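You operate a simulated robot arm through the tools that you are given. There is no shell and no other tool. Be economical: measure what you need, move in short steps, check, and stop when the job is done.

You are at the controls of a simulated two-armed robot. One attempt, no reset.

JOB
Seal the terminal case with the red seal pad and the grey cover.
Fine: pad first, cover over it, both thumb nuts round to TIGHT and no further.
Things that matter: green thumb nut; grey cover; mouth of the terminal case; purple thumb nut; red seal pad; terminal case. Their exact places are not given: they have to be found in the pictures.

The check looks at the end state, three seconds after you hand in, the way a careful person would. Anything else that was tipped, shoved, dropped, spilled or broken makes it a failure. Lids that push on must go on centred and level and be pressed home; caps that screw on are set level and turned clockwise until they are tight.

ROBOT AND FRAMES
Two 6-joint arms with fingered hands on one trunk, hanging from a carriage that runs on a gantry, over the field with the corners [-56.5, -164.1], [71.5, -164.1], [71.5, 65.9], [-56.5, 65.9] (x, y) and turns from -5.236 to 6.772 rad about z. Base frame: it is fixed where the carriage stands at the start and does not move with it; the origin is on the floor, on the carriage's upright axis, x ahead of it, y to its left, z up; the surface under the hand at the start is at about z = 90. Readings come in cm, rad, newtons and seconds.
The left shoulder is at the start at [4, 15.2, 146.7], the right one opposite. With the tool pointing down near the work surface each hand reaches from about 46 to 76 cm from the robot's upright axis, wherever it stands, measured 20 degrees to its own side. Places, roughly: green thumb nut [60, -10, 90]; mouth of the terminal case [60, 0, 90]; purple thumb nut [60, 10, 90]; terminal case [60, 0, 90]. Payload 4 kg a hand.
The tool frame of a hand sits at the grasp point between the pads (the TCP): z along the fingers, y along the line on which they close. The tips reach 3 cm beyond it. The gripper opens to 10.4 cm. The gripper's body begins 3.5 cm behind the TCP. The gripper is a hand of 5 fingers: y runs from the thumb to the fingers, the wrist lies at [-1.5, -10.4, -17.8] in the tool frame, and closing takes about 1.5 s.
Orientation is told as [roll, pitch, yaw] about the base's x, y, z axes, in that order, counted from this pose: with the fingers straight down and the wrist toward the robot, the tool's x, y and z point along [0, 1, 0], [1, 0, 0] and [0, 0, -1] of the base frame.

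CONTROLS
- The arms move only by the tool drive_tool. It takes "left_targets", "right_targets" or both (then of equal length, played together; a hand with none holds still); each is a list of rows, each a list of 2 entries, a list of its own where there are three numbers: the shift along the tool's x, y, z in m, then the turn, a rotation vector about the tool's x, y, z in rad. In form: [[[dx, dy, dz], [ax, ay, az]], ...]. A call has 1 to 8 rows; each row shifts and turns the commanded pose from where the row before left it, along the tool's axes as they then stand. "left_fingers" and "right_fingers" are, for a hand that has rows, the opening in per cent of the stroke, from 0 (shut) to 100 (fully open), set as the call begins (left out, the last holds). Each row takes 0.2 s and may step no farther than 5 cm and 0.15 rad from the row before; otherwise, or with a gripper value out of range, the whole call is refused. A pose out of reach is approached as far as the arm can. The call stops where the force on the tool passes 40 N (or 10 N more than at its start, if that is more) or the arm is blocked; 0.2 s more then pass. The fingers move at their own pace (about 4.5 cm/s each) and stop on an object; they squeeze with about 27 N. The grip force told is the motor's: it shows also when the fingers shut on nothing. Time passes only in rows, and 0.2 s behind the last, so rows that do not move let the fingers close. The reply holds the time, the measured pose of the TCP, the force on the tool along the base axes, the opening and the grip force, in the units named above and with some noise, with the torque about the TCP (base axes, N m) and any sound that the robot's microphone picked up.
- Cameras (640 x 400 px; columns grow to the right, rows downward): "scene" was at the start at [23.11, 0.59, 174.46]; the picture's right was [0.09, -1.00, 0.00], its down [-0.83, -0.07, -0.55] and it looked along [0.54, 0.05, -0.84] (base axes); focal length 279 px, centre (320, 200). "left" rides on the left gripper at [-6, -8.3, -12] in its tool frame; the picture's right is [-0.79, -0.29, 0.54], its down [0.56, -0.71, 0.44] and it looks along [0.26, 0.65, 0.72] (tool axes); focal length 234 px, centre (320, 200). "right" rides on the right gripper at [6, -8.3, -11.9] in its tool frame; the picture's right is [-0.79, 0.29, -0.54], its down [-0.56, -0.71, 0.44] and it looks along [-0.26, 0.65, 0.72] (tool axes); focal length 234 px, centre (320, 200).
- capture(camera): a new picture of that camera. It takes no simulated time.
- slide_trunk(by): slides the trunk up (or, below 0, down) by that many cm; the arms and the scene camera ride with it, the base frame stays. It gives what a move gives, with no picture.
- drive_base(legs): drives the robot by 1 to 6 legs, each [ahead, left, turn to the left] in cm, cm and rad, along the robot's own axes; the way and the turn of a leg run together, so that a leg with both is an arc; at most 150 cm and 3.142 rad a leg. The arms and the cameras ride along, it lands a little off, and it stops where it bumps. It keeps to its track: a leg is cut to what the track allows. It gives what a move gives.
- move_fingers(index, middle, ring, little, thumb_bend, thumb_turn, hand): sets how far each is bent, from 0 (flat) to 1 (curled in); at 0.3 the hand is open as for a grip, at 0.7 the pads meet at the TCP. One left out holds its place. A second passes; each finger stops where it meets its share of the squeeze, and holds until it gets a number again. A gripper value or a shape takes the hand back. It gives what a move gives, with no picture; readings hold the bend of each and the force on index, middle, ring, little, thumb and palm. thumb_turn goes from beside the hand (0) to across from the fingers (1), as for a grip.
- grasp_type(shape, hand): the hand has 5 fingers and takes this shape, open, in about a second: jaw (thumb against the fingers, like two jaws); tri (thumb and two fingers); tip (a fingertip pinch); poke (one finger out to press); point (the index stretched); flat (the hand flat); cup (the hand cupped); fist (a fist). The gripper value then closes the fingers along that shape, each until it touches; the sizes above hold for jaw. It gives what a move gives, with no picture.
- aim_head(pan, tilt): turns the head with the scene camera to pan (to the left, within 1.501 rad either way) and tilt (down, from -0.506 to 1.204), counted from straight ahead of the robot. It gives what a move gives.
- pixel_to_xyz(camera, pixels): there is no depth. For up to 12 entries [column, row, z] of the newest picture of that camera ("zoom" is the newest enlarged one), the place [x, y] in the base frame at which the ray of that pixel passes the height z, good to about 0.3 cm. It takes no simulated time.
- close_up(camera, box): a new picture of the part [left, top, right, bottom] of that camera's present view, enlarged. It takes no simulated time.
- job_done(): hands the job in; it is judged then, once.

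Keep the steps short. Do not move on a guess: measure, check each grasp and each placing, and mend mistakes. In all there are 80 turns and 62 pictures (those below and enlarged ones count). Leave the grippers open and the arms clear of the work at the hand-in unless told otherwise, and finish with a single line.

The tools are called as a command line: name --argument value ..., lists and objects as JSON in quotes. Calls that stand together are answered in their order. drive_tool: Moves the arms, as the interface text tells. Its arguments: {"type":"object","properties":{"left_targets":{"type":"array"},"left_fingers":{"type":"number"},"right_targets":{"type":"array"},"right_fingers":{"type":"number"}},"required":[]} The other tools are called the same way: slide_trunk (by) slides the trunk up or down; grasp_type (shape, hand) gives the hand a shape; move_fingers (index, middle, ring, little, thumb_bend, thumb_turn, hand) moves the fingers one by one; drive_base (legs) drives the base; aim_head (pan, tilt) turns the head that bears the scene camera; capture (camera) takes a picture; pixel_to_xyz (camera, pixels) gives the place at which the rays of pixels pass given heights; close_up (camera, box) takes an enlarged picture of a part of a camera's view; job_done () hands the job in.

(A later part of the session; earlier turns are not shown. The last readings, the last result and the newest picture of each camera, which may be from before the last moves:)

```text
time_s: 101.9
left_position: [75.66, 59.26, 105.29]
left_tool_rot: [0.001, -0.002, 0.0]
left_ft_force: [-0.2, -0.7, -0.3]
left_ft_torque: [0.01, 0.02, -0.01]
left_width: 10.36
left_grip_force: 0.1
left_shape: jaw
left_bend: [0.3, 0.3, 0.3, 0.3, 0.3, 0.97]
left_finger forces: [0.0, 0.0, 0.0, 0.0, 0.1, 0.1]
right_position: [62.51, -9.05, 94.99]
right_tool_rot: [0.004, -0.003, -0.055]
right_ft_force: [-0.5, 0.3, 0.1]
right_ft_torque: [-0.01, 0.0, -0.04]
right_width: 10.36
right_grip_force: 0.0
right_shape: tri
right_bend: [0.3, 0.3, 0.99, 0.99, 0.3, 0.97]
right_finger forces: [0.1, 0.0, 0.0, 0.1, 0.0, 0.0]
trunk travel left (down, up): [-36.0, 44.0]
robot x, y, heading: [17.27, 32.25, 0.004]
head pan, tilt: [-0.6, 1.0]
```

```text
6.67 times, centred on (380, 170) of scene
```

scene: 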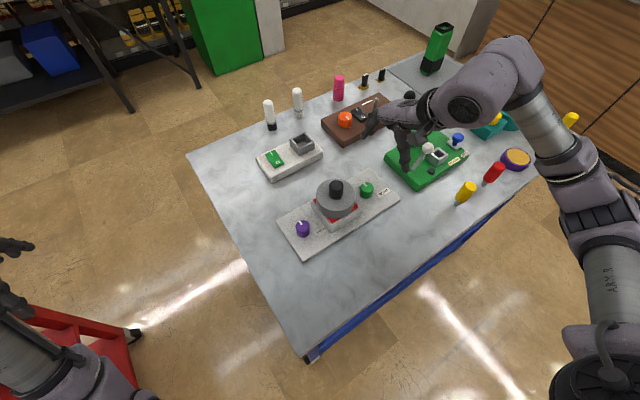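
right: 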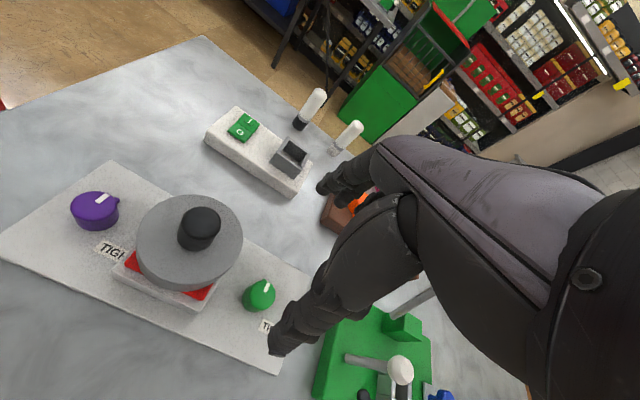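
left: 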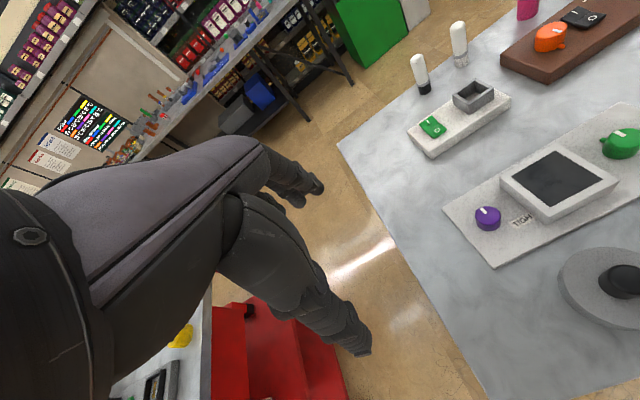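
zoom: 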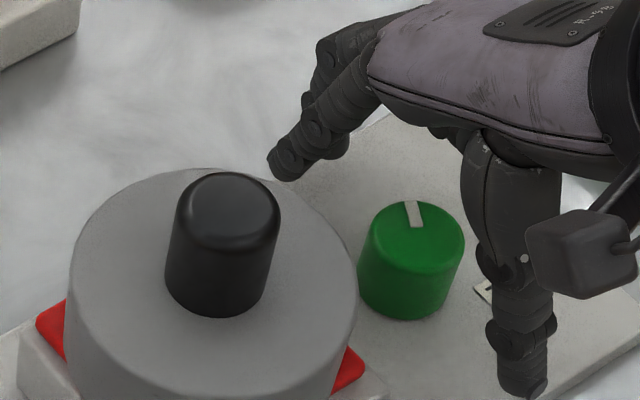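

Now the whole window is reachable in place, and the nut has turned partway (mark now near straight up in the picture). I'll do two full ratchet strokes of 0.70 rad in one go: grip, turn, open, back, grip, turn, open, back, then look.

drive_tool --right_targets '[[[0, 0.003, 0], [0, 0, 0]], [[0, 0, 0], [0, 0, 0]], [[0, 0, 0], [0, 0, 0]], [[0, 0, 0], [0, 0, 0]], [[0, 0, 0], [0, 0, 0]], [[0, 0, 0], [0, 0, 0]], [[0, 0, 0], [0, 0, 0]]]' --right_fingers 0

drive_tool --right_targets '[[[0, 0, 0], [0, 0, 0.14]], [[0, 0, 0], [0, 0, 0.14]], [[0, 0, 0], [0, 0, 0.14]], [[0, 0, 0], [0, 0, 0.14]], [[0, 0, 0], [0, 0, 0.14]], [[0, 0, 0], [0, 0, 0]]]'

drive_tool --right_targets '[[[0, 0, 0], [0, 0, 0]], [[0, 0, 0], [0, 0, 0]], [[0, 0, 0], [0, 0, 0]], [[0, 0, 0], [0, 0, -0.14]], [[0, 0, 0], [0, 0, -0.14]], [[0, 0, 0], [0, 0, -0.14]], [[0, 0, 0], [0, 0, -0.14]], [[0, 0, 0], [0, 0, -0.14]]]' --right_fingers 80

close_up --camera "scene" --box '[340, 140, 420, 200]'

```text
time_s: 103.5
left_position: [75.73, 59.07, 105.33]
left_tool_rot: [0.001, -0.003, 0.0]
left_ft_force: [0.2, -0.4, 0.7]
left_ft_torque: [-0.05, 0.02, 0.0]
left_width: 10.35
left_grip_force: 0.1
left_shape: jaw
left_bend: [0.3, 0.3, 0.3, 0.3, 0.3, 0.97]
left_finger forces: [0.1, 0.0, 0.0, 0.0, 0.0, 0.0]
right_position: [62.67, -8.95, 94.91]
right_tool_rot: [0.001, -0.004, -0.056]
right_ft_force: [-0.2, 0.0, -1.6]
right_ft_torque: [-0.01, 0.03, 0.0]
right_width: 2.64
right_grip_force: 26.4
right_shape: tri
right_bend: [0.73, 0.61, 1.0, 1.0, 0.74, 1.0]
right_finger forces: [12.4, 12.3, 0.0, 0.1, 24.1, 0.0]
trunk travel left (down, up): [-36.0, 44.0]
robot x, y, heading: [17.26, 32.56, -0.003]
head pan, tilt: [-0.6, 1.0]
```

```text
time_s: 104.9
left_position: [75.59, 59.18, 105.1]
left_tool_rot: [-0.001, 0.0, -0.001]
left_ft_force: [-1.0, 0.4, 0.7]
left_ft_torque: [-0.01, 0.03, -0.02]
left_width: 10.38
left_grip_force: 0.1
left_shape: jaw
left_bend: [0.3, 0.3, 0.3, 0.3, 0.3, 0.97]
left_finger forces: [0.0, 0.1, 0.0, 0.0, 0.0, 0.1]
right_position: [62.79, -9.14, 94.95]
right_tool_rot: [0.001, -0.001, -0.757]
right_ft_force: [-3.1, -3.2, -2.0]
right_ft_torque: [-0.08, 0.07, 0.02]
right_width: 2.56
right_grip_force: 27.2
right_shape: tri
right_bend: [0.73, 0.61, 1.0, 1.0, 0.74, 1.0]
right_finger forces: [12.2, 15.1, 0.0, 0.0, 26.6, 0.0]
trunk travel left (down, up): [-36.0, 44.0]
robot x, y, heading: [16.86, 32.47, 0.006]
head pan, tilt: [-0.6, 1.0]
```

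```text
time_s: 106.7
left_position: [75.55, 59.19, 105.18]
left_tool_rot: [-0.001, -0.002, 0.0]
left_ft_force: [0.0, 0.1, -0.1]
left_ft_torque: [0.02, 0.04, 0.0]
left_width: 10.36
left_grip_force: 0.0
left_shape: jaw
left_bend: [0.3, 0.3, 0.3, 0.3, 0.3, 0.97]
left_finger forces: [0.0, 0.1, 0.0, 0.0, 0.0, 0.1]
right_position: [62.78, -9.02, 95.01]
right_tool_rot: [0.003, -0.002, -0.055]
right_ft_force: [0.0, 0.2, 0.7]
right_ft_torque: [-0.02, 0.0, -0.03]
right_width: 8.27
right_grip_force: 0.0
right_shape: tri
right_bend: [0.27, 0.34, 0.99, 0.99, 0.5, 0.98]
right_finger forces: [0.1, 0.0, 0.0, 0.0, 0.0, 0.0]
trunk travel left (down, up): [-36.0, 44.0]
robot x, y, heading: [16.83, 32.46, -0.002]
head pan, tilt: [-0.6, 1.0]
```

```text
6.67 times, centred on (380, 170) of scene
```

zoom: 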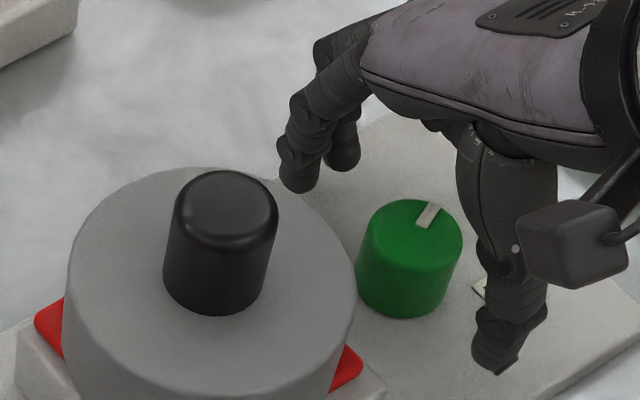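

The mark turned about 40° with no slip. I'll measure its present angle and do the next equal stroke, which is still short of TIGHT.

pixel_to_xyz --camera "zoom" --pixels '[[420, 228, 94.1], [434, 205, 94.1], [411, 233, 94.1], [483, 290, 91.2]]'

drive_tool --right_targets '[[[0, 0, 0], [0, 0, 0]], [[0, 0, 0], [0, 0, 0]], [[0, 0, 0], [0, 0, 0]], [[0, 0, 0], [0, 0, 0]], [[0, 0, 0], [0, 0, 0]], [[0, 0, 0], [0, 0, 0]], [[0, 0, 0], [0, 0, 0]]]' --right_fingers 0

drive_tool --right_targets '[[[0, 0, 0], [0, 0, 0.14]], [[0, 0, 0], [0, 0, 0.14]], [[0, 0, 0], [0, 0, 0.14]], [[0, 0, 0], [0, 0, 0.14]], [[0, 0, 0], [0, 0, 0.14]], [[0, 0, 0], [0, 0, 0]]]'

drive_tool --right_targets '[[[0, 0, 0], [0, 0, 0]], [[0, 0, 0], [0, 0, 0]], [[0, 0, 0], [0, 0, 0]], [[0, 0, 0], [0, 0, -0.14]], [[0, 0, 0], [0, 0, -0.14]], [[0, 0, 0], [0, 0, -0.14]], [[0, 0, 0], [0, 0, -0.14]], [[0, 0, 0], [0, 0, -0.14]]]' --right_fingers 80

close_up --camera "scene" --box '[340, 145, 420, 205]'

```text
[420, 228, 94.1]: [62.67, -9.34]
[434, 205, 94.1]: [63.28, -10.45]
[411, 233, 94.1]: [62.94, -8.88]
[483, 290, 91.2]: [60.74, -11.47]
```

```text
time_s: 108.3
left_position: [75.73, 59.09, 105.2]
left_tool_rot: [0.001, -0.002, -0.001]
left_ft_force: [-0.3, -0.3, 0.7]
left_ft_torque: [-0.02, -0.02, 0.02]
left_width: 10.38
left_grip_force: 0.0
left_shape: jaw
left_bend: [0.3, 0.3, 0.3, 0.3, 0.3, 0.97]
left_finger forces: [0.1, 0.0, 0.0, 0.1, 0.1, 0.0]
right_position: [62.79, -9.01, 95.06]
right_tool_rot: [0.002, -0.005, -0.056]
right_ft_force: [0.2, -2.3, -3.0]
right_ft_torque: [0.0, -0.02, -0.02]
right_width: 2.64
right_grip_force: 26.9
right_shape: tri
right_bend: [0.73, 0.61, 1.0, 1.0, 0.74, 1.0]
right_finger forces: [12.8, 11.6, 0.1, 0.0, 23.6, 0.1]
trunk travel left (down, up): [-36.0, 44.0]
robot x, y, heading: [17.34, 32.52, 0.003]
head pan, tilt: [-0.6, 1.0]
```

```text
time_s: 109.7
left_position: [75.65, 59.03, 105.17]
left_tool_rot: [-0.003, -0.001, 0.0]
left_ft_force: [-0.4, 0.5, 0.0]
left_ft_torque: [-0.01, 0.04, -0.04]
left_width: 10.37
left_grip_force: 0.1
left_shape: jaw
left_bend: [0.3, 0.3, 0.3, 0.3, 0.3, 0.97]
left_finger forces: [0.1, 0.0, 0.0, 0.0, 0.0, 0.0]
right_position: [62.61, -9.06, 94.8]
right_tool_rot: [0.002, -0.003, -0.757]
right_ft_force: [-3.8, -3.5, 1.3]
right_ft_torque: [-0.1, 0.04, 0.04]
right_width: 2.62
right_grip_force: 26.6
right_shape: tri
right_bend: [0.73, 0.61, 1.0, 1.0, 0.74, 1.0]
right_finger forces: [13.0, 14.9, 0.1, 0.0, 26.4, 0.0]
trunk travel left (down, up): [-36.0, 44.0]
robot x, y, heading: [17.24, 32.34, 0.007]
head pan, tilt: [-0.6, 1.0]
```

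```text
time_s: 111.5
left_position: [75.62, 59.11, 105.16]
left_tool_rot: [0.001, 0.0, -0.001]
left_ft_force: [-0.6, 0.2, 0.6]
left_ft_torque: [0.03, -0.01, -0.01]
left_width: 10.37
left_grip_force: 0.0
left_shape: jaw
left_bend: [0.3, 0.3, 0.3, 0.3, 0.3, 0.97]
left_finger forces: [0.0, 0.0, 0.0, 0.1, 0.0, 0.1]
right_position: [62.66, -9.07, 94.94]
right_tool_rot: [0.006, -0.002, -0.054]
right_ft_force: [-0.3, 0.4, -0.2]
right_ft_torque: [-0.02, -0.01, -0.01]
right_width: 8.32
right_grip_force: 0.1
right_shape: tri
right_bend: [0.27, 0.34, 0.99, 0.99, 0.5, 0.98]
right_finger forces: [0.0, 0.0, 0.1, 0.0, 0.0, 0.0]
trunk travel left (down, up): [-36.0, 44.0]
robot x, y, heading: [17.14, 32.46, 0.002]
head pan, tilt: [-0.6, 1.0]
```

```text
6.67 times, centred on (380, 175) of scene
```

zoom: 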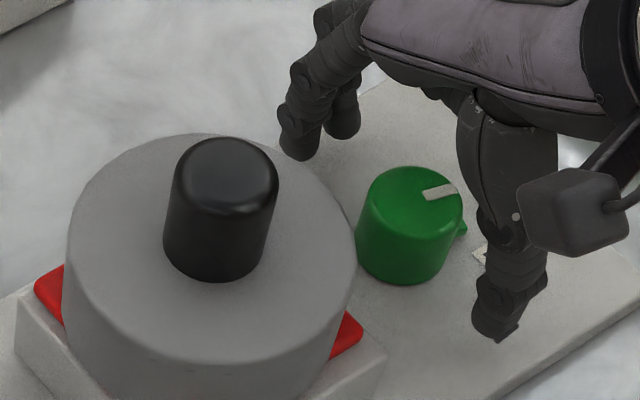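

The mark reads about 103° and TIGHT is at about 125°. I'll measure precisely, do a cautious stroke of 0.30 rad, and look again.

pixel_to_xyz --camera "zoom" --pixels '[[427, 196, 94.1], [457, 187, 94.1], [413, 203, 94.1], [463, 205, 94.1], [363, 205, 94.1]]'

drive_tool --right_targets '[[[0, 0, 0], [0, 0, 0]], [[0, 0, 0], [0, 0, 0]], [[0, 0, 0], [0, 0, 0]], [[0, 0, 0], [0, 0, 0]], [[0, 0, 0], [0, 0, 0]], [[0, 0, 0], [0, 0, 0]], [[0, 0, 0], [0, 0, 0]]]' --right_fingers 0

drive_tool --right_targets '[[[0, 0, 0], [0, 0, 0.1]], [[0, 0, 0], [0, 0, 0.1]], [[0, 0, 0], [0, 0, 0.1]], [[0, 0, 0], [0, 0, 0]]]'

drive_tool --right_targets '[[[0, 0, 0], [0, 0, 0]], [[0, 0, 0], [0, 0, 0]], [[0, 0, 0], [0, 0, 0]], [[0, 0, 0], [0, 0, 0]], [[0, 0, 0], [0, 0, -0.1]], [[0, 0, 0], [0, 0, -0.1]], [[0, 0, 0], [0, 0, -0.1]]]' --right_fingers 90

close_up --camera "scene" --box '[350, 145, 430, 205]'

```text
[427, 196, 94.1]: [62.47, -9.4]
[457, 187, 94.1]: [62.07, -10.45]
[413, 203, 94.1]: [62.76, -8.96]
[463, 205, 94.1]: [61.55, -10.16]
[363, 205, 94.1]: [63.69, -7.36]
```

```text
time_s: 113.1
left_position: [75.57, 59.21, 105.16]
left_tool_rot: [-0.001, 0.0, 0.001]
left_ft_force: [0.5, -1.1, 0.0]
left_ft_torque: [-0.02, 0.0, -0.02]
left_width: 10.38
left_grip_force: 0.1
left_shape: jaw
left_bend: [0.3, 0.3, 0.3, 0.3, 0.3, 0.97]
left_finger forces: [0.0, 0.0, 0.0, 0.1, 0.0, 0.1]
right_position: [62.72, -8.97, 94.86]
right_tool_rot: [0.003, -0.004, -0.057]
right_ft_force: [0.0, 0.7, -1.3]
right_ft_torque: [0.03, 0.01, -0.01]
right_width: 2.59
right_grip_force: 27.0
right_shape: tri
right_bend: [0.73, 0.61, 1.0, 1.0, 0.74, 1.0]
right_finger forces: [12.3, 12.3, 0.0, 0.0, 24.1, 0.1]
trunk travel left (down, up): [-36.0, 44.0]
robot x, y, heading: [17.4, 32.6, 0.003]
head pan, tilt: [-0.6, 1.0]
```

```text
time_s: 114.1
left_position: [75.61, 59.1, 105.28]
left_tool_rot: [0.0, 0.001, -0.001]
left_ft_force: [-1.0, -0.1, 0.3]
left_ft_torque: [0.03, -0.01, 0.02]
left_width: 10.36
left_grip_force: 0.1
left_shape: jaw
left_bend: [0.3, 0.3, 0.3, 0.3, 0.3, 0.97]
left_finger forces: [0.0, 0.1, 0.1, 0.0, 0.0, 0.0]
right_position: [62.76, -8.97, 94.95]
right_tool_rot: [0.001, -0.001, -0.357]
right_ft_force: [-0.4, -3.9, -5.1]
right_ft_torque: [-0.09, 0.01, 0.03]
right_width: 2.6
right_grip_force: 27.3
right_shape: tri
right_bend: [0.73, 0.61, 1.0, 1.0, 0.74, 1.0]
right_finger forces: [12.5, 13.9, 0.0, 0.0, 24.7, 0.1]
trunk travel left (down, up): [-36.0, 44.0]
robot x, y, heading: [17.39, 32.12, 0.003]
head pan, tilt: [-0.6, 1.0]
```

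```text
time_s: 115.7
left_position: [75.67, 59.16, 105.25]
left_tool_rot: [0.0, 0.0, -0.001]
left_ft_force: [0.5, 0.9, -0.1]
left_ft_torque: [0.01, 0.0, -0.01]
left_width: 10.37
left_grip_force: 0.0
left_shape: jaw
left_bend: [0.3, 0.3, 0.3, 0.3, 0.3, 0.97]
left_finger forces: [0.0, 0.0, 0.0, 0.0, 0.0, 0.0]
right_position: [62.72, -9.12, 94.87]
right_tool_rot: [0.003, -0.003, -0.054]
right_ft_force: [0.3, 0.4, 0.3]
right_ft_torque: [0.0, 0.02, -0.01]
right_width: 9.34
right_grip_force: 0.0
right_shape: tri
right_bend: [0.28, 0.32, 0.99, 0.99, 0.35, 0.98]
right_finger forces: [0.0, 0.0, 0.0, 0.0, 0.1, 0.0]
trunk travel left (down, up): [-36.0, 44.0]
robot x, y, heading: [17.24, 32.33, -0.001]
head pan, tilt: [-0.6, 1.0]
```

```text
6.67 times, centred on (390, 175) of scene
```

zoom: 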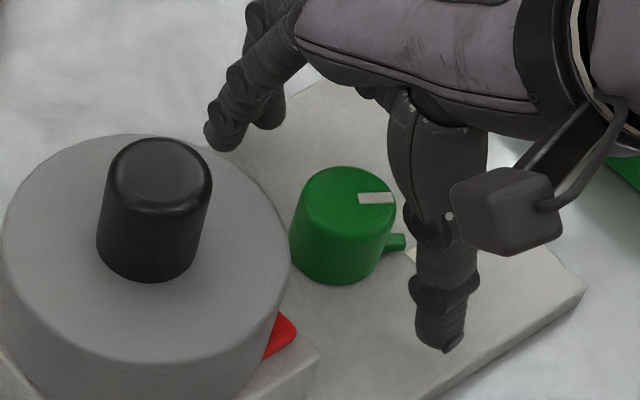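

pixel_to_xyz --camera "zoom" --pixels '[[358, 199, 94.1], [394, 197, 94.1], [343, 204, 94.1], [391, 205, 94.1], [293, 205, 94.1], [405, 241, 91.8], [410, 252, 91.2], [409, 262, 91.2]]'

drive_tool --right_targets '[[[0, 0, -0.03], [0, 0, 0]], [[0, 0, -0.04], [0, 0, 0]], [[0, 0, -0.04], [0, 0, 0]], [[0, 0, -0.02], [0, 0, 0]], [[0, 0, 0], [0, 0, 0]]]' --right_fingers 100

drive_base --legs '[[0, 19.55, 0]]'

aim_head --pan -0.85 --tilt 1.0

capture --camera "scene"

```text
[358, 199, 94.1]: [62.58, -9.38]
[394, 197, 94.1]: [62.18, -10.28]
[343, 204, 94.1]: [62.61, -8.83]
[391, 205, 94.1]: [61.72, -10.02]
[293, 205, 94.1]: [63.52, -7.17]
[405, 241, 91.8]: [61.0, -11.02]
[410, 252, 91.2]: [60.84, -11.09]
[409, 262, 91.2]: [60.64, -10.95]
```

```text
time_s: 116.9
left_position: [75.7, 59.17, 105.26]
left_tool_rot: [0.0, -0.001, 0.001]
left_ft_force: [-0.6, -1.0, -0.5]
left_ft_torque: [0.02, -0.02, 0.0]
left_width: 10.37
left_grip_force: 0.0
left_shape: jaw
left_bend: [0.3, 0.3, 0.3, 0.3, 0.3, 0.97]
left_finger forces: [0.0, 0.1, 0.1, 0.0, 0.0, 0.1]
right_position: [62.56, -9.17, 107.91]
right_tool_rot: [0.001, -0.004, -0.055]
right_ft_force: [-0.8, 0.3, 0.5]
right_ft_torque: [-0.02, -0.01, 0.05]
right_width: 10.37
right_grip_force: 0.1
right_shape: tri
right_bend: [0.3, 0.3, 0.99, 0.99, 0.3, 0.97]
right_finger forces: [0.1, 0.0, 0.1, 0.0, 0.0, 0.0]
trunk travel left (down, up): [-36.0, 44.0]
robot x, y, heading: [17.58, 32.27, 0.004]
head pan, tilt: [-0.6, 1.0]
```

```text
time_s: 118.5
left_position: [75.66, 78.82, 105.29]
left_tool_rot: [0.0, 0.0, 0.002]
left_ft_force: [-1.2, 1.0, 0.4]
left_ft_torque: [-0.03, 0.01, 0.0]
left_width: 10.39
left_grip_force: 0.0
left_shape: jaw
left_bend: [0.3, 0.3, 0.3, 0.3, 0.3, 0.97]
left_finger forces: [0.1, 0.1, 0.1, 0.0, 0.0, 0.0]
right_position: [62.72, 10.72, 107.91]
right_tool_rot: [0.001, -0.004, -0.054]
right_ft_force: [-1.1, 0.1, -0.5]
right_ft_torque: [-0.03, -0.02, -0.03]
right_width: 10.39
right_grip_force: 0.0
right_shape: tri
right_bend: [0.3, 0.3, 0.99, 0.99, 0.3, 0.97]
right_finger forces: [0.0, 0.1, 0.0, 0.0, 0.1, 0.0]
trunk travel left (down, up): [-36.0, 44.0]
robot x, y, heading: [17.6, 51.8, 0.006]
head pan, tilt: [-0.6, 1.0]
```

```text
time_s: 119.3
left_position: [75.64, 78.91, 105.23]
left_tool_rot: [0.001, -0.001, 0.002]
left_ft_force: [-0.2, -1.0, -0.4]
left_ft_torque: [-0.03, 0.04, 0.02]
left_width: 10.38
left_grip_force: 0.0
left_shape: jaw
left_bend: [0.3, 0.3, 0.3, 0.3, 0.3, 0.97]
left_finger forces: [0.1, 0.0, 0.0, 0.0, 0.0, 0.0]
right_position: [62.7, 10.65, 107.74]
right_tool_rot: [0.002, -0.002, -0.054]
right_ft_force: [-0.8, -0.6, 0.6]
right_ft_torque: [0.0, 0.0, -0.01]
right_width: 10.36
right_grip_force: 0.1
right_shape: tri
right_bend: [0.3, 0.3, 0.99, 0.99, 0.3, 0.97]
right_finger forces: [0.0, 0.0, 0.1, 0.0, 0.1, 0.0]
trunk travel left (down, up): [-36.0, 44.0]
robot x, y, heading: [17.21, 52.28, 0.004]
head pan, tilt: [-0.85, 1.0]
```

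```text
7 pictures are left
```

scene: 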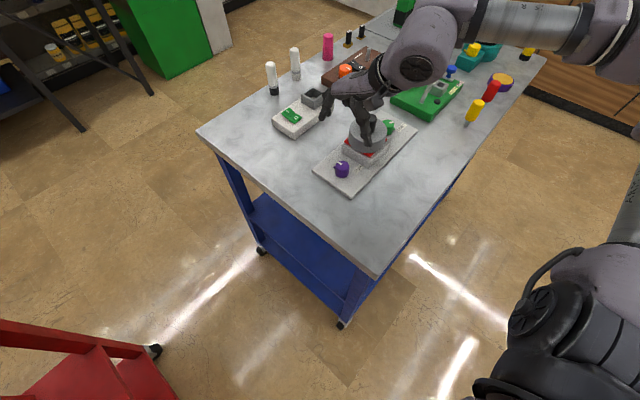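

I'm over the purple nut in the same arm posture that worked for green. I'll lower to TCP z≈95.2, grip, and do two 0.5 rad strokes, shorter so the hand keeps clear of the cover. Then I'll look.

drive_tool --right_targets '[[[-0.0013, 0, 0.04], [0, 0, 0]], [[0, 0, 0.04], [0, 0, 0]], [[0, 0, 0.03], [0, 0, 0]], [[0, 0, 0.016], [0, 0, 0]], [[0, 0, 0], [0, 0, 0]]]'

drive_tool --right_targets '[[[0, 0, 0], [0, 0, 0]], [[0, 0, 0], [0, 0, 0]], [[0, 0, 0], [0, 0, 0]], [[0, 0, 0], [0, 0, 0]], [[0, 0, 0], [0, 0, 0]], [[0, 0, 0], [0, 0, 0]], [[0, 0, 0], [0, 0, 0]], [[0, 0, 0], [0, 0, 0]]]' --right_fingers 0

drive_tool --right_targets '[[[0, 0, 0], [0, 0, 0.125]], [[0, 0, 0], [0, 0, 0.125]], [[0, 0, 0], [0, 0, 0.125]], [[0, 0, 0], [0, 0, 0.125]], [[0, 0, 0], [0, 0, 0]]]'

drive_tool --right_targets '[[[0, 0, 0], [0, 0, 0]], [[0, 0, 0], [0, 0, 0]], [[0, 0, 0], [0, 0, 0]], [[0, 0, 0], [0, 0, -0.125]], [[0, 0, 0], [0, 0, -0.125]], [[0, 0, 0], [0, 0, -0.125]], [[0, 0, 0], [0, 0, -0.125]]]' --right_fingers 80

close_up --camera "scene" --box '[310, 120, 420, 200]'

```text
time_s: 120.5
left_position: [75.76, 78.92, 105.29]
left_tool_rot: [-0.001, -0.002, 0.001]
left_ft_force: [1.0, 1.1, -0.2]
left_ft_torque: [0.01, 0.01, 0.02]
left_width: 10.37
left_grip_force: 0.1
left_shape: jaw
left_bend: [0.3, 0.3, 0.3, 0.3, 0.3, 0.97]
left_finger forces: [0.1, 0.0, 0.0, 0.1, 0.1, 0.0]
right_position: [62.77, 10.42, 95.35]
right_tool_rot: [0.002, -0.003, -0.054]
right_ft_force: [-0.3, 0.8, -0.5]
right_ft_torque: [0.0, -0.02, 0.03]
right_width: 10.37
right_grip_force: 0.1
right_shape: tri
right_bend: [0.3, 0.3, 0.99, 0.99, 0.3, 0.97]
right_finger forces: [0.0, 0.0, 0.1, 0.5, 0.0, 0.1]
trunk travel left (down, up): [-36.0, 44.0]
robot x, y, heading: [17.24, 52.23, -0.002]
head pan, tilt: [-0.85, 1.0]
```

```text
time_s: 122.3
left_position: [75.61, 78.9, 105.3]
left_tool_rot: [-0.001, 0.001, 0.003]
left_ft_force: [-0.4, 0.2, -0.5]
left_ft_torque: [0.0, 0.0, -0.02]
left_width: 10.37
left_grip_force: 0.2
left_shape: jaw
left_bend: [0.3, 0.3, 0.3, 0.3, 0.3, 0.97]
left_finger forces: [0.0, 0.0, 0.0, 0.0, 0.0, 0.1]
right_position: [62.78, 10.45, 95.28]
right_tool_rot: [0.004, -0.005, -0.053]
right_ft_force: [0.1, -0.7, -1.7]
right_ft_torque: [-0.05, -0.01, 0.04]
right_width: 2.58
right_grip_force: 27.2
right_shape: tri
right_bend: [0.73, 0.61, 1.0, 0.99, 0.74, 1.0]
right_finger forces: [12.4, 12.0, 0.0, 0.5, 24.1, 0.0]
trunk travel left (down, up): [-36.0, 44.0]
robot x, y, heading: [17.46, 52.2, -0.0]
head pan, tilt: [-0.85, 1.0]
```

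```text
time_s: 123.5
left_position: [75.62, 78.86, 105.2]
left_tool_rot: [-0.001, 0.001, 0.002]
left_ft_force: [-0.5, 0.3, 0.8]
left_ft_torque: [0.01, 0.04, -0.02]
left_width: 10.36
left_grip_force: 0.0
left_shape: jaw
left_bend: [0.3, 0.3, 0.3, 0.3, 0.3, 0.97]
left_finger forces: [0.1, 0.0, 0.1, 0.0, 0.1, 0.0]
right_position: [62.7, 10.52, 95.36]
right_tool_rot: [0.001, -0.002, -0.554]
right_ft_force: [-1.1, -5.1, -3.7]
right_ft_torque: [-0.14, -0.01, 0.05]
right_width: 2.57
right_grip_force: 27.0
right_shape: tri
right_bend: [0.73, 0.61, 1.0, 1.0, 0.74, 1.0]
right_finger forces: [12.6, 15.1, 0.1, 0.0, 25.3, 0.0]
trunk travel left (down, up): [-36.0, 44.0]
robot x, y, heading: [17.11, 52.35, 0.001]
head pan, tilt: [-0.85, 1.0]
```

```text
time_s: 125.1
left_position: [75.61, 78.83, 105.2]
left_tool_rot: [0.0, 0.001, 0.003]
left_ft_force: [-0.2, -0.9, -0.1]
left_ft_torque: [-0.02, 0.04, 0.02]
left_width: 10.35
left_grip_force: 0.0
left_shape: jaw
left_bend: [0.3, 0.3, 0.3, 0.3, 0.3, 0.97]
left_finger forces: [0.1, 0.1, 0.0, 0.0, 0.1, 0.0]
right_position: [62.67, 10.57, 95.26]
right_tool_rot: [0.001, -0.004, -0.055]
right_ft_force: [0.0, 0.2, -0.8]
right_ft_torque: [0.02, 0.01, 0.0]
right_width: 8.29
right_grip_force: 0.2
right_shape: tri
right_bend: [0.27, 0.34, 0.99, 0.99, 0.5, 0.98]
right_finger forces: [0.1, 0.1, 0.0, 0.0, 0.0, 0.1]
trunk travel left (down, up): [-36.0, 44.0]
robot x, y, heading: [17.34, 52.05, -0.003]
head pan, tilt: [-0.85, 1.0]
```

```text
5.00 times, centred on (365, 160) of scene
```

zoom: 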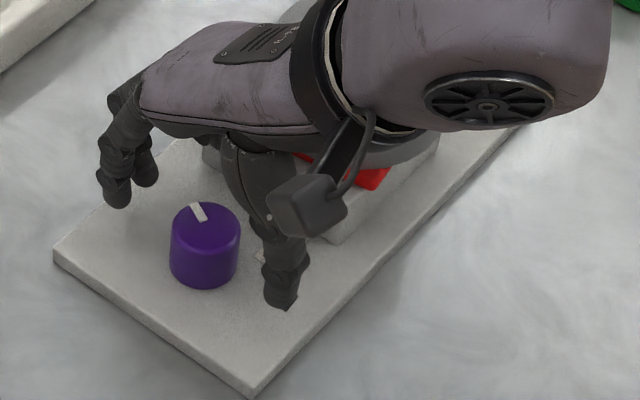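

Stroke 1 worked: the mark advanced about 29° and the cover is undisturbed. I'll do three more strokes of 0.56 rad, then rise clear and look.

drive_tool --right_targets '[[[0, 0, 0], [0, 0, 0]], [[0, 0, 0], [0, 0, 0]], [[0, 0, 0], [0, 0, 0]], [[0, 0, 0], [0, 0, 0]], [[0, 0, 0], [0, 0, 0]], [[0, 0, 0], [0, 0, 0]], [[0, 0, 0], [0, 0, 0]]]' --right_fingers 0

drive_tool --right_targets '[[[0, 0, 0], [0, 0, 0.14]], [[0, 0, 0], [0, 0, 0.14]], [[0, 0, 0], [0, 0, 0.14]], [[0, 0, 0], [0, 0, 0.14]], [[0, 0, 0], [0, 0, 0]]]'

drive_tool --right_targets '[[[0, 0, 0], [0, 0, 0]], [[0, 0, 0], [0, 0, 0]], [[0, 0, 0], [0, 0, 0]], [[0, 0, 0], [0, 0, -0.14]], [[0, 0, 0], [0, 0, -0.14]], [[0, 0, 0], [0, 0, -0.14]], [[0, 0, 0], [0, 0, -0.14]]]' --right_fingers 80

drive_tool --right_targets '[[[0, 0, 0], [0, 0, 0]], [[0, 0, 0], [0, 0, 0]], [[0, 0, 0], [0, 0, 0]], [[0, 0, 0], [0, 0, 0]], [[0, 0, 0], [0, 0, 0]], [[0, 0, 0], [0, 0, 0]], [[0, 0, 0], [0, 0, 0]]]' --right_fingers 0

drive_tool --right_targets '[[[0, 0, 0], [0, 0, 0.14]], [[0, 0, 0], [0, 0, 0.14]], [[0, 0, 0], [0, 0, 0.14]], [[0, 0, 0], [0, 0, 0.14]], [[0, 0, 0], [0, 0, 0]]]'

drive_tool --right_targets '[[[0, 0, 0], [0, 0, 0]], [[0, 0, 0], [0, 0, 0]], [[0, 0, 0], [0, 0, 0]], [[0, 0, 0], [0, 0, -0.14]], [[0, 0, 0], [0, 0, -0.14]], [[0, 0, 0], [0, 0, -0.14]], [[0, 0, 0], [0, 0, -0.14]]]' --right_fingers 80

drive_tool --right_targets '[[[0, 0, 0], [0, 0, 0]], [[0, 0, 0], [0, 0, 0]], [[0, 0, 0], [0, 0, 0]], [[0, 0, 0], [0, 0, 0]], [[0, 0, 0], [0, 0, 0]], [[0, 0, 0], [0, 0, 0]], [[0, 0, 0], [0, 0, 0]]]' --right_fingers 0

drive_tool --right_targets '[[[0, 0, 0], [0, 0, 0.14]], [[0, 0, 0], [0, 0, 0.14]], [[0, 0, 0], [0, 0, 0.14]], [[0, 0, 0], [0, 0, 0.14]], [[0, 0, 0], [0, 0, 0]]]'

drive_tool --right_targets '[[[0, 0, 0], [0, 0, 0]], [[0, 0, 0], [0, 0, 0]], [[0, 0, 0], [0, 0, 0]], [[0, 0, 0], [0, 0, 0]], [[0, 0, 0], [0, 0, -0.14]], [[0, 0, 0], [0, 0, -0.14]], [[0, 0, 0], [0, 0, -0.14]], [[0, 0, 0], [0, 0, -0.14]]]' --right_fingers 90

close_up --camera "scene" --box '[320, 140, 400, 200]'

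```text
time_s: 126.7
left_position: [75.58, 78.97, 105.19]
left_tool_rot: [-0.001, 0.001, 0.001]
left_ft_force: [-0.3, 0.1, 0.3]
left_ft_torque: [-0.04, -0.01, 0.0]
left_width: 10.41
left_grip_force: 0.0
left_shape: jaw
left_bend: [0.3, 0.3, 0.3, 0.3, 0.3, 0.97]
left_finger forces: [0.0, 0.0, 0.0, 0.0, 0.0, 0.0]
right_position: [62.69, 10.48, 95.35]
right_tool_rot: [0.001, -0.002, -0.053]
right_ft_force: [0.2, -0.2, -2.3]
right_ft_torque: [-0.01, -0.01, 0.01]
right_width: 2.6
right_grip_force: 27.3
right_shape: tri
right_bend: [0.73, 0.61, 1.0, 1.0, 0.74, 1.0]
right_finger forces: [12.4, 12.0, 0.0, 0.1, 24.1, 0.0]
trunk travel left (down, up): [-36.0, 44.0]
robot x, y, heading: [17.47, 52.1, -0.003]
head pan, tilt: [-0.85, 1.0]
```

```text
time_s: 127.9
left_position: [75.53, 78.8, 105.21]
left_tool_rot: [-0.002, 0.0, 0.001]
left_ft_force: [0.5, 0.5, -0.7]
left_ft_torque: [-0.01, -0.03, 0.01]
left_width: 10.35
left_grip_force: 0.0
left_shape: jaw
left_bend: [0.3, 0.3, 0.3, 0.3, 0.3, 0.97]
left_finger forces: [0.0, 0.0, 0.0, 0.0, 0.1, 0.1]
right_position: [62.73, 10.5, 95.21]
right_tool_rot: [0.001, -0.001, -0.615]
right_ft_force: [-3.4, -3.9, -3.0]
right_ft_torque: [-0.08, 0.05, 0.01]
right_width: 2.59
right_grip_force: 26.7
right_shape: tri
right_bend: [0.73, 0.61, 1.0, 1.0, 0.74, 1.0]
right_finger forces: [12.1, 14.6, 0.0, 0.0, 26.3, 0.1]
trunk travel left (down, up): [-36.0, 44.0]
robot x, y, heading: [17.2, 51.92, 0.001]
head pan, tilt: [-0.85, 1.0]
```

```text
time_s: 129.5
left_position: [75.67, 78.92, 105.31]
left_tool_rot: [0.0, 0.001, 0.002]
left_ft_force: [0.5, -0.3, -0.3]
left_ft_torque: [0.04, 0.0, 0.01]
left_width: 10.38
left_grip_force: 0.1
left_shape: jaw
left_bend: [0.3, 0.3, 0.3, 0.3, 0.3, 0.97]
left_finger forces: [0.0, 0.0, 0.1, 0.0, 0.0, 0.0]
right_position: [62.73, 10.64, 95.34]
right_tool_rot: [0.003, -0.003, -0.053]
right_ft_force: [0.4, 0.3, -0.1]
right_ft_torque: [-0.02, 0.01, -0.01]
right_width: 8.28
right_grip_force: 0.0
right_shape: tri
right_bend: [0.27, 0.34, 0.99, 0.99, 0.5, 0.98]
right_finger forces: [0.0, 0.1, 0.0, 0.0, 0.0, 0.0]
trunk travel left (down, up): [-36.0, 44.0]
robot x, y, heading: [17.17, 51.99, 0.001]
head pan, tilt: [-0.85, 1.0]
```

```text
time_s: 131.1
left_position: [75.83, 78.83, 105.22]
left_tool_rot: [0.0, 0.0, 0.002]
left_ft_force: [0.4, 0.1, 0.4]
left_ft_torque: [-0.03, -0.01, 0.02]
left_width: 10.36
left_grip_force: 0.0
left_shape: jaw
left_bend: [0.3, 0.3, 0.3, 0.3, 0.3, 0.97]
left_finger forces: [0.0, 0.0, 0.1, 0.1, 0.0, 0.1]
right_position: [62.65, 10.59, 95.28]
right_tool_rot: [0.002, -0.002, -0.054]
right_ft_force: [-0.5, 0.0, -2.1]
right_ft_torque: [0.0, 0.04, 0.03]
right_width: 2.62
right_grip_force: 26.9
right_shape: tri
right_bend: [0.73, 0.61, 1.0, 1.0, 0.74, 1.0]
right_finger forces: [12.2, 12.3, 0.1, 0.1, 24.1, 0.1]
trunk travel left (down, up): [-36.0, 44.0]
robot x, y, heading: [17.47, 52.34, 0.002]
head pan, tilt: [-0.85, 1.0]
```

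```text
time_s: 132.3
left_position: [75.68, 78.97, 105.16]
left_tool_rot: [-0.003, -0.001, 0.001]
left_ft_force: [-0.7, 0.2, -0.4]
left_ft_torque: [-0.01, -0.01, -0.03]
left_width: 10.37
left_grip_force: 0.1
left_shape: jaw
left_bend: [0.3, 0.3, 0.3, 0.3, 0.3, 0.97]
left_finger forces: [0.0, 0.0, 0.1, 0.1, 0.0, 0.0]
right_position: [62.71, 10.48, 95.21]
right_tool_rot: [0.004, -0.002, -0.616]
right_ft_force: [-1.6, -2.4, -1.1]
right_ft_torque: [-0.06, -0.02, 0.03]
right_width: 2.58
right_grip_force: 26.7
right_shape: tri
right_bend: [0.73, 0.61, 1.0, 1.0, 0.74, 1.0]
right_finger forces: [12.6, 14.4, 0.0, 0.0, 25.8, 0.0]
trunk travel left (down, up): [-36.0, 44.0]
robot x, y, heading: [16.91, 52.36, 0.002]
head pan, tilt: [-0.85, 1.0]
```

```text
time_s: 133.9
left_position: [75.57, 78.9, 105.14]
left_tool_rot: [0.001, 0.001, 0.001]
left_ft_force: [0.6, 0.9, 0.1]
left_ft_torque: [0.0, 0.01, 0.02]
left_width: 10.34
left_grip_force: 0.0
left_shape: jaw
left_bend: [0.3, 0.3, 0.3, 0.3, 0.3, 0.97]
left_finger forces: [0.0, 0.0, 0.1, 0.0, 0.0, 0.1]
right_position: [62.81, 10.46, 95.3]
right_tool_rot: [0.004, -0.004, -0.055]
right_ft_force: [-0.2, -0.1, 0.5]
right_ft_torque: [-0.03, -0.03, 0.01]
right_width: 8.34
right_grip_force: 0.0
right_shape: tri
right_bend: [0.27, 0.34, 0.99, 0.99, 0.5, 0.98]
right_finger forces: [0.0, 0.0, 0.0, 0.0, 0.1, 0.0]
trunk travel left (down, up): [-36.0, 44.0]
robot x, y, heading: [17.02, 52.01, -0.002]
head pan, tilt: [-0.85, 1.0]
```

```text
time_s: 135.5
left_position: [75.64, 78.85, 105.13]
left_tool_rot: [-0.001, 0.0, 0.003]
left_ft_force: [-0.1, 0.0, 0.7]
left_ft_torque: [0.02, 0.01, 0.0]
left_width: 10.37
left_grip_force: 0.0
left_shape: jaw
left_bend: [0.3, 0.3, 0.3, 0.3, 0.3, 0.97]
left_finger forces: [0.1, 0.1, 0.1, 0.0, 0.1, 0.0]
right_position: [62.8, 10.53, 95.27]
right_tool_rot: [0.001, -0.005, -0.053]
right_ft_force: [0.1, -0.4, -1.9]
right_ft_torque: [-0.02, 0.01, -0.03]
right_width: 2.59
right_grip_force: 26.8
right_shape: tri
right_bend: [0.73, 0.61, 1.0, 1.0, 0.74, 1.0]
right_finger forces: [12.4, 12.0, 0.1, 0.0, 24.1, 0.0]
trunk travel left (down, up): [-36.0, 44.0]
robot x, y, heading: [17.66, 52.11, 0.006]
head pan, tilt: [-0.85, 1.0]
```

```text
time_s: 136.7
left_position: [75.62, 78.83, 105.09]
left_tool_rot: [-0.001, 0.001, 0.002]
left_ft_force: [0.1, 0.0, -0.1]
left_ft_torque: [0.01, -0.02, 0.02]
left_width: 10.38
left_grip_force: 0.1
left_shape: jaw
left_bend: [0.3, 0.3, 0.3, 0.3, 0.3, 0.97]
left_finger forces: [0.1, 0.1, 0.0, 0.0, 0.0, 0.0]
right_position: [62.71, 10.53, 95.31]
right_tool_rot: [0.001, -0.002, -0.615]
right_ft_force: [-1.3, -3.2, -2.7]
right_ft_torque: [-0.13, -0.02, 0.03]
right_width: 2.57
right_grip_force: 26.8
right_shape: tri
right_bend: [0.73, 0.61, 1.0, 1.0, 0.74, 1.0]
right_finger forces: [12.6, 14.7, 0.0, 0.1, 26.1, 0.0]
trunk travel left (down, up): [-36.0, 44.0]
robot x, y, heading: [17.03, 52.25, 0.003]
head pan, tilt: [-0.85, 1.0]
```

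```text
time_s: 138.5
left_position: [75.6, 78.9, 105.21]
left_tool_rot: [0.001, 0.0, 0.001]
left_ft_force: [-0.4, 0.0, 0.8]
left_ft_torque: [0.01, 0.0, 0.0]
left_width: 10.38
left_grip_force: 0.1
left_shape: jaw
left_bend: [0.3, 0.3, 0.3, 0.3, 0.3, 0.97]
left_finger forces: [0.0, 0.0, 0.0, 0.0, 0.0, 0.1]
right_position: [62.74, 10.47, 95.24]
right_tool_rot: [0.004, -0.003, -0.055]
right_ft_force: [1.0, -0.7, 0.2]
right_ft_torque: [0.02, 0.0, 0.01]
right_width: 9.34
right_grip_force: 0.0
right_shape: tri
right_bend: [0.28, 0.32, 0.99, 0.99, 0.35, 0.98]
right_finger forces: [0.1, 0.1, 0.0, 0.0, 0.1, 0.0]
trunk travel left (down, up): [-36.0, 44.0]
robot x, y, heading: [17.48, 52.32, 0.002]
head pan, tilt: [-0.85, 1.0]
```

```text
6.67 times, centred on (360, 170) of scene
```

zoom: 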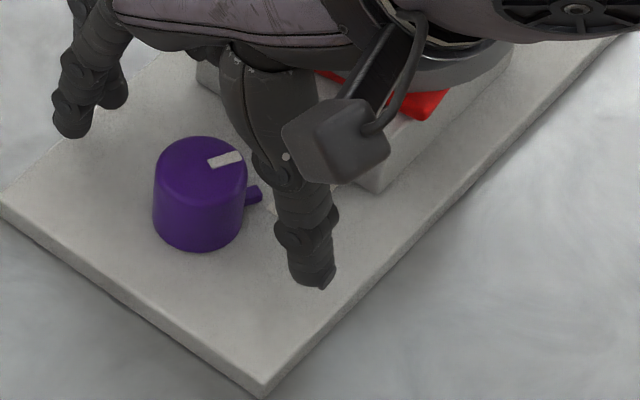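

The purple nut now points to the lower right, near its label. I'll measure its mark and pointer tab, rise clear, and take views with the label unobstructed.

pixel_to_xyz --camera "zoom" --pixels '[[210, 163, 94.1], [243, 155, 94.1], [200, 169, 94.1], [154, 172, 94.1], [246, 172, 94.1], [261, 194, 91.8], [246, 197, 91.8]]'

drive_tool --right_targets '[[[0, 0, -0.03], [0, 0, 0]], [[0, 0, -0.04], [0, 0, 0]], [[0, 0, -0.04], [0, 0, 0]], [[0, 0, -0.03], [0, 0, 0]], [[0, 0, 0], [0, 0, 0]]]' --right_fingers 100

close_up --camera "right" --box '[60, 80, 380, 380]'

close_up --camera "scene" --box '[310, 110, 420, 200]'

```text
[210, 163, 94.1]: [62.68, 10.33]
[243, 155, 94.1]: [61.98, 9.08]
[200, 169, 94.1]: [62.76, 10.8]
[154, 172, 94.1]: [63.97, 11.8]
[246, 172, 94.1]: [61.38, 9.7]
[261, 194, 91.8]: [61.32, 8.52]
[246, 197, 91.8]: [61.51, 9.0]
```

```text
time_s: 139.7
left_position: [75.68, 78.81, 105.27]
left_tool_rot: [0.0, -0.001, 0.001]
left_ft_force: [0.0, -1.1, -0.3]
left_ft_torque: [-0.02, 0.03, -0.01]
left_width: 10.35
left_grip_force: 0.1
left_shape: jaw
left_bend: [0.3, 0.3, 0.3, 0.3, 0.3, 0.97]
left_finger forces: [0.0, 0.1, 0.0, 0.0, 0.1, 0.0]
right_position: [62.69, 10.6, 109.4]
right_tool_rot: [0.002, -0.005, -0.055]
right_ft_force: [0.0, 0.4, -0.1]
right_ft_torque: [0.05, -0.01, 0.02]
right_width: 10.36
right_grip_force: 0.0
right_shape: tri
right_bend: [0.3, 0.3, 0.99, 0.99, 0.3, 0.97]
right_finger forces: [0.0, 0.0, 0.0, 0.0, 0.1, 0.0]
trunk travel left (down, up): [-36.0, 44.0]
robot x, y, heading: [17.19, 52.11, 0.001]
head pan, tilt: [-0.85, 1.0]
```

```text
1.33 times, centred on (220, 230) of right
```

zoom: 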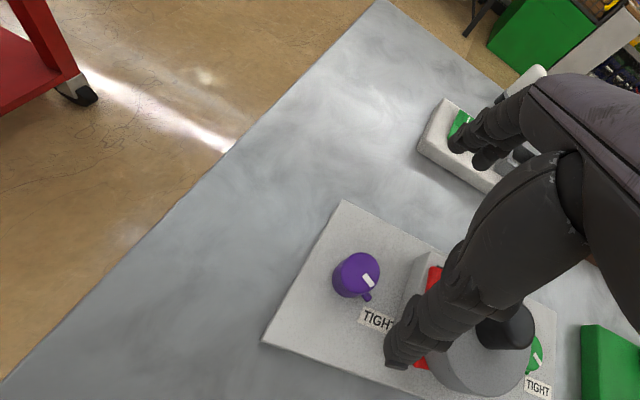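

```text
4.44 times, centred on (365, 155) of scene
```

zoom: 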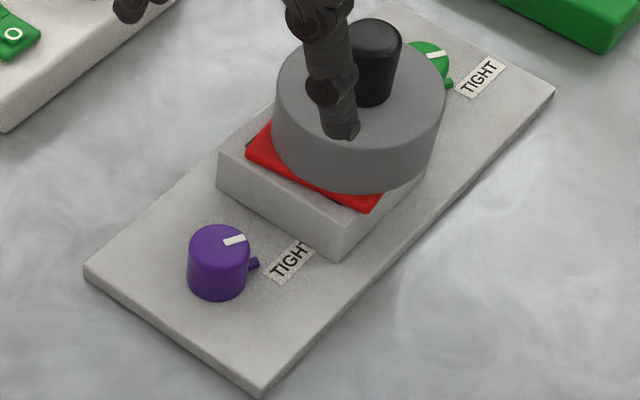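

Both pointer tabs point at their TIGHT labels (purple about 122°, green about the same, label direction about 124°). But the cover and pad look slightly shifted in this view. I'll measure that, take a sharper view, and bring the hand above the cover in case it needs re-centring.

pixel_to_xyz --camera "zoom" --pixels '[[283, 163, 95.1], [310, 183, 95.1], [350, 193, 95.1], [395, 186, 95.1], [425, 167, 95.1], [246, 152, 95.1], [374, 205, 95.1], [219, 152, 94.4], [341, 232, 94.4], [273, 95, 98.7], [446, 95, 98.7], [375, 27, 102]]'

close_up --camera "scene" --box '[340, 115, 412, 169]'

drive_base --legs '[[0, -9.8, 0]]'

```text
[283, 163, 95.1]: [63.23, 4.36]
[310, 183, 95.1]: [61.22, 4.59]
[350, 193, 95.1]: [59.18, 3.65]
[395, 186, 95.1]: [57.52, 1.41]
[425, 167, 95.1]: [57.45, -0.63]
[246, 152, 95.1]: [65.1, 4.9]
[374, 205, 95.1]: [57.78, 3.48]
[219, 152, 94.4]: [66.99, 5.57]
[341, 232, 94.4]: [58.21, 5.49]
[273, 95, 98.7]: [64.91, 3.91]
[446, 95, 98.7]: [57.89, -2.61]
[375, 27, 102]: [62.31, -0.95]
```

```text
7.41 times, centred on (376, 142) of scene
```

zoom: 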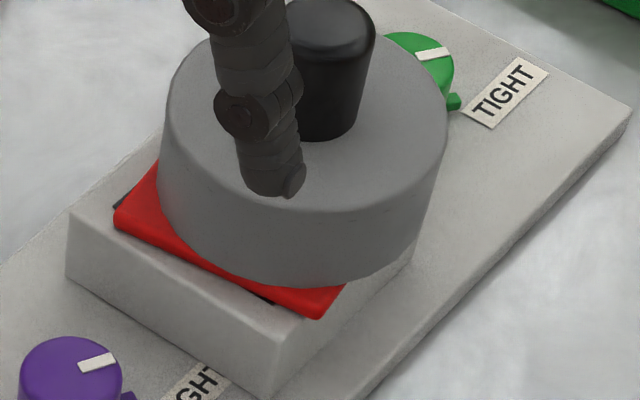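

```text
time_s: 140.8
left_position: [75.61, 68.98, 105.21]
left_tool_rot: [0.0, -0.001, 0.001]
left_ft_force: [-0.2, 0.2, 0.2]
left_ft_torque: [0.03, 0.0, -0.03]
left_width: 10.38
left_grip_force: 0.1
left_shape: jaw
left_bend: [0.3, 0.3, 0.3, 0.3, 0.3, 0.97]
left_finger forces: [0.0, 0.1, 0.0, 0.0, 0.0, 0.1]
right_position: [62.65, 0.76, 109.47]
right_tool_rot: [0.002, -0.003, -0.055]
right_ft_force: [-0.1, -0.9, 0.3]
right_ft_torque: [0.01, 0.01, 0.0]
right_width: 10.4
right_grip_force: 0.0
right_shape: tri
right_bend: [0.3, 0.3, 0.99, 0.99, 0.3, 0.97]
right_finger forces: [0.1, 0.1, 0.0, 0.1, 0.0, 0.0]
trunk travel left (down, up): [-36.0, 44.0]
robot x, y, heading: [17.05, 42.48, 0.002]
head pan, tilt: [-0.85, 1.0]
5 turns are left
```

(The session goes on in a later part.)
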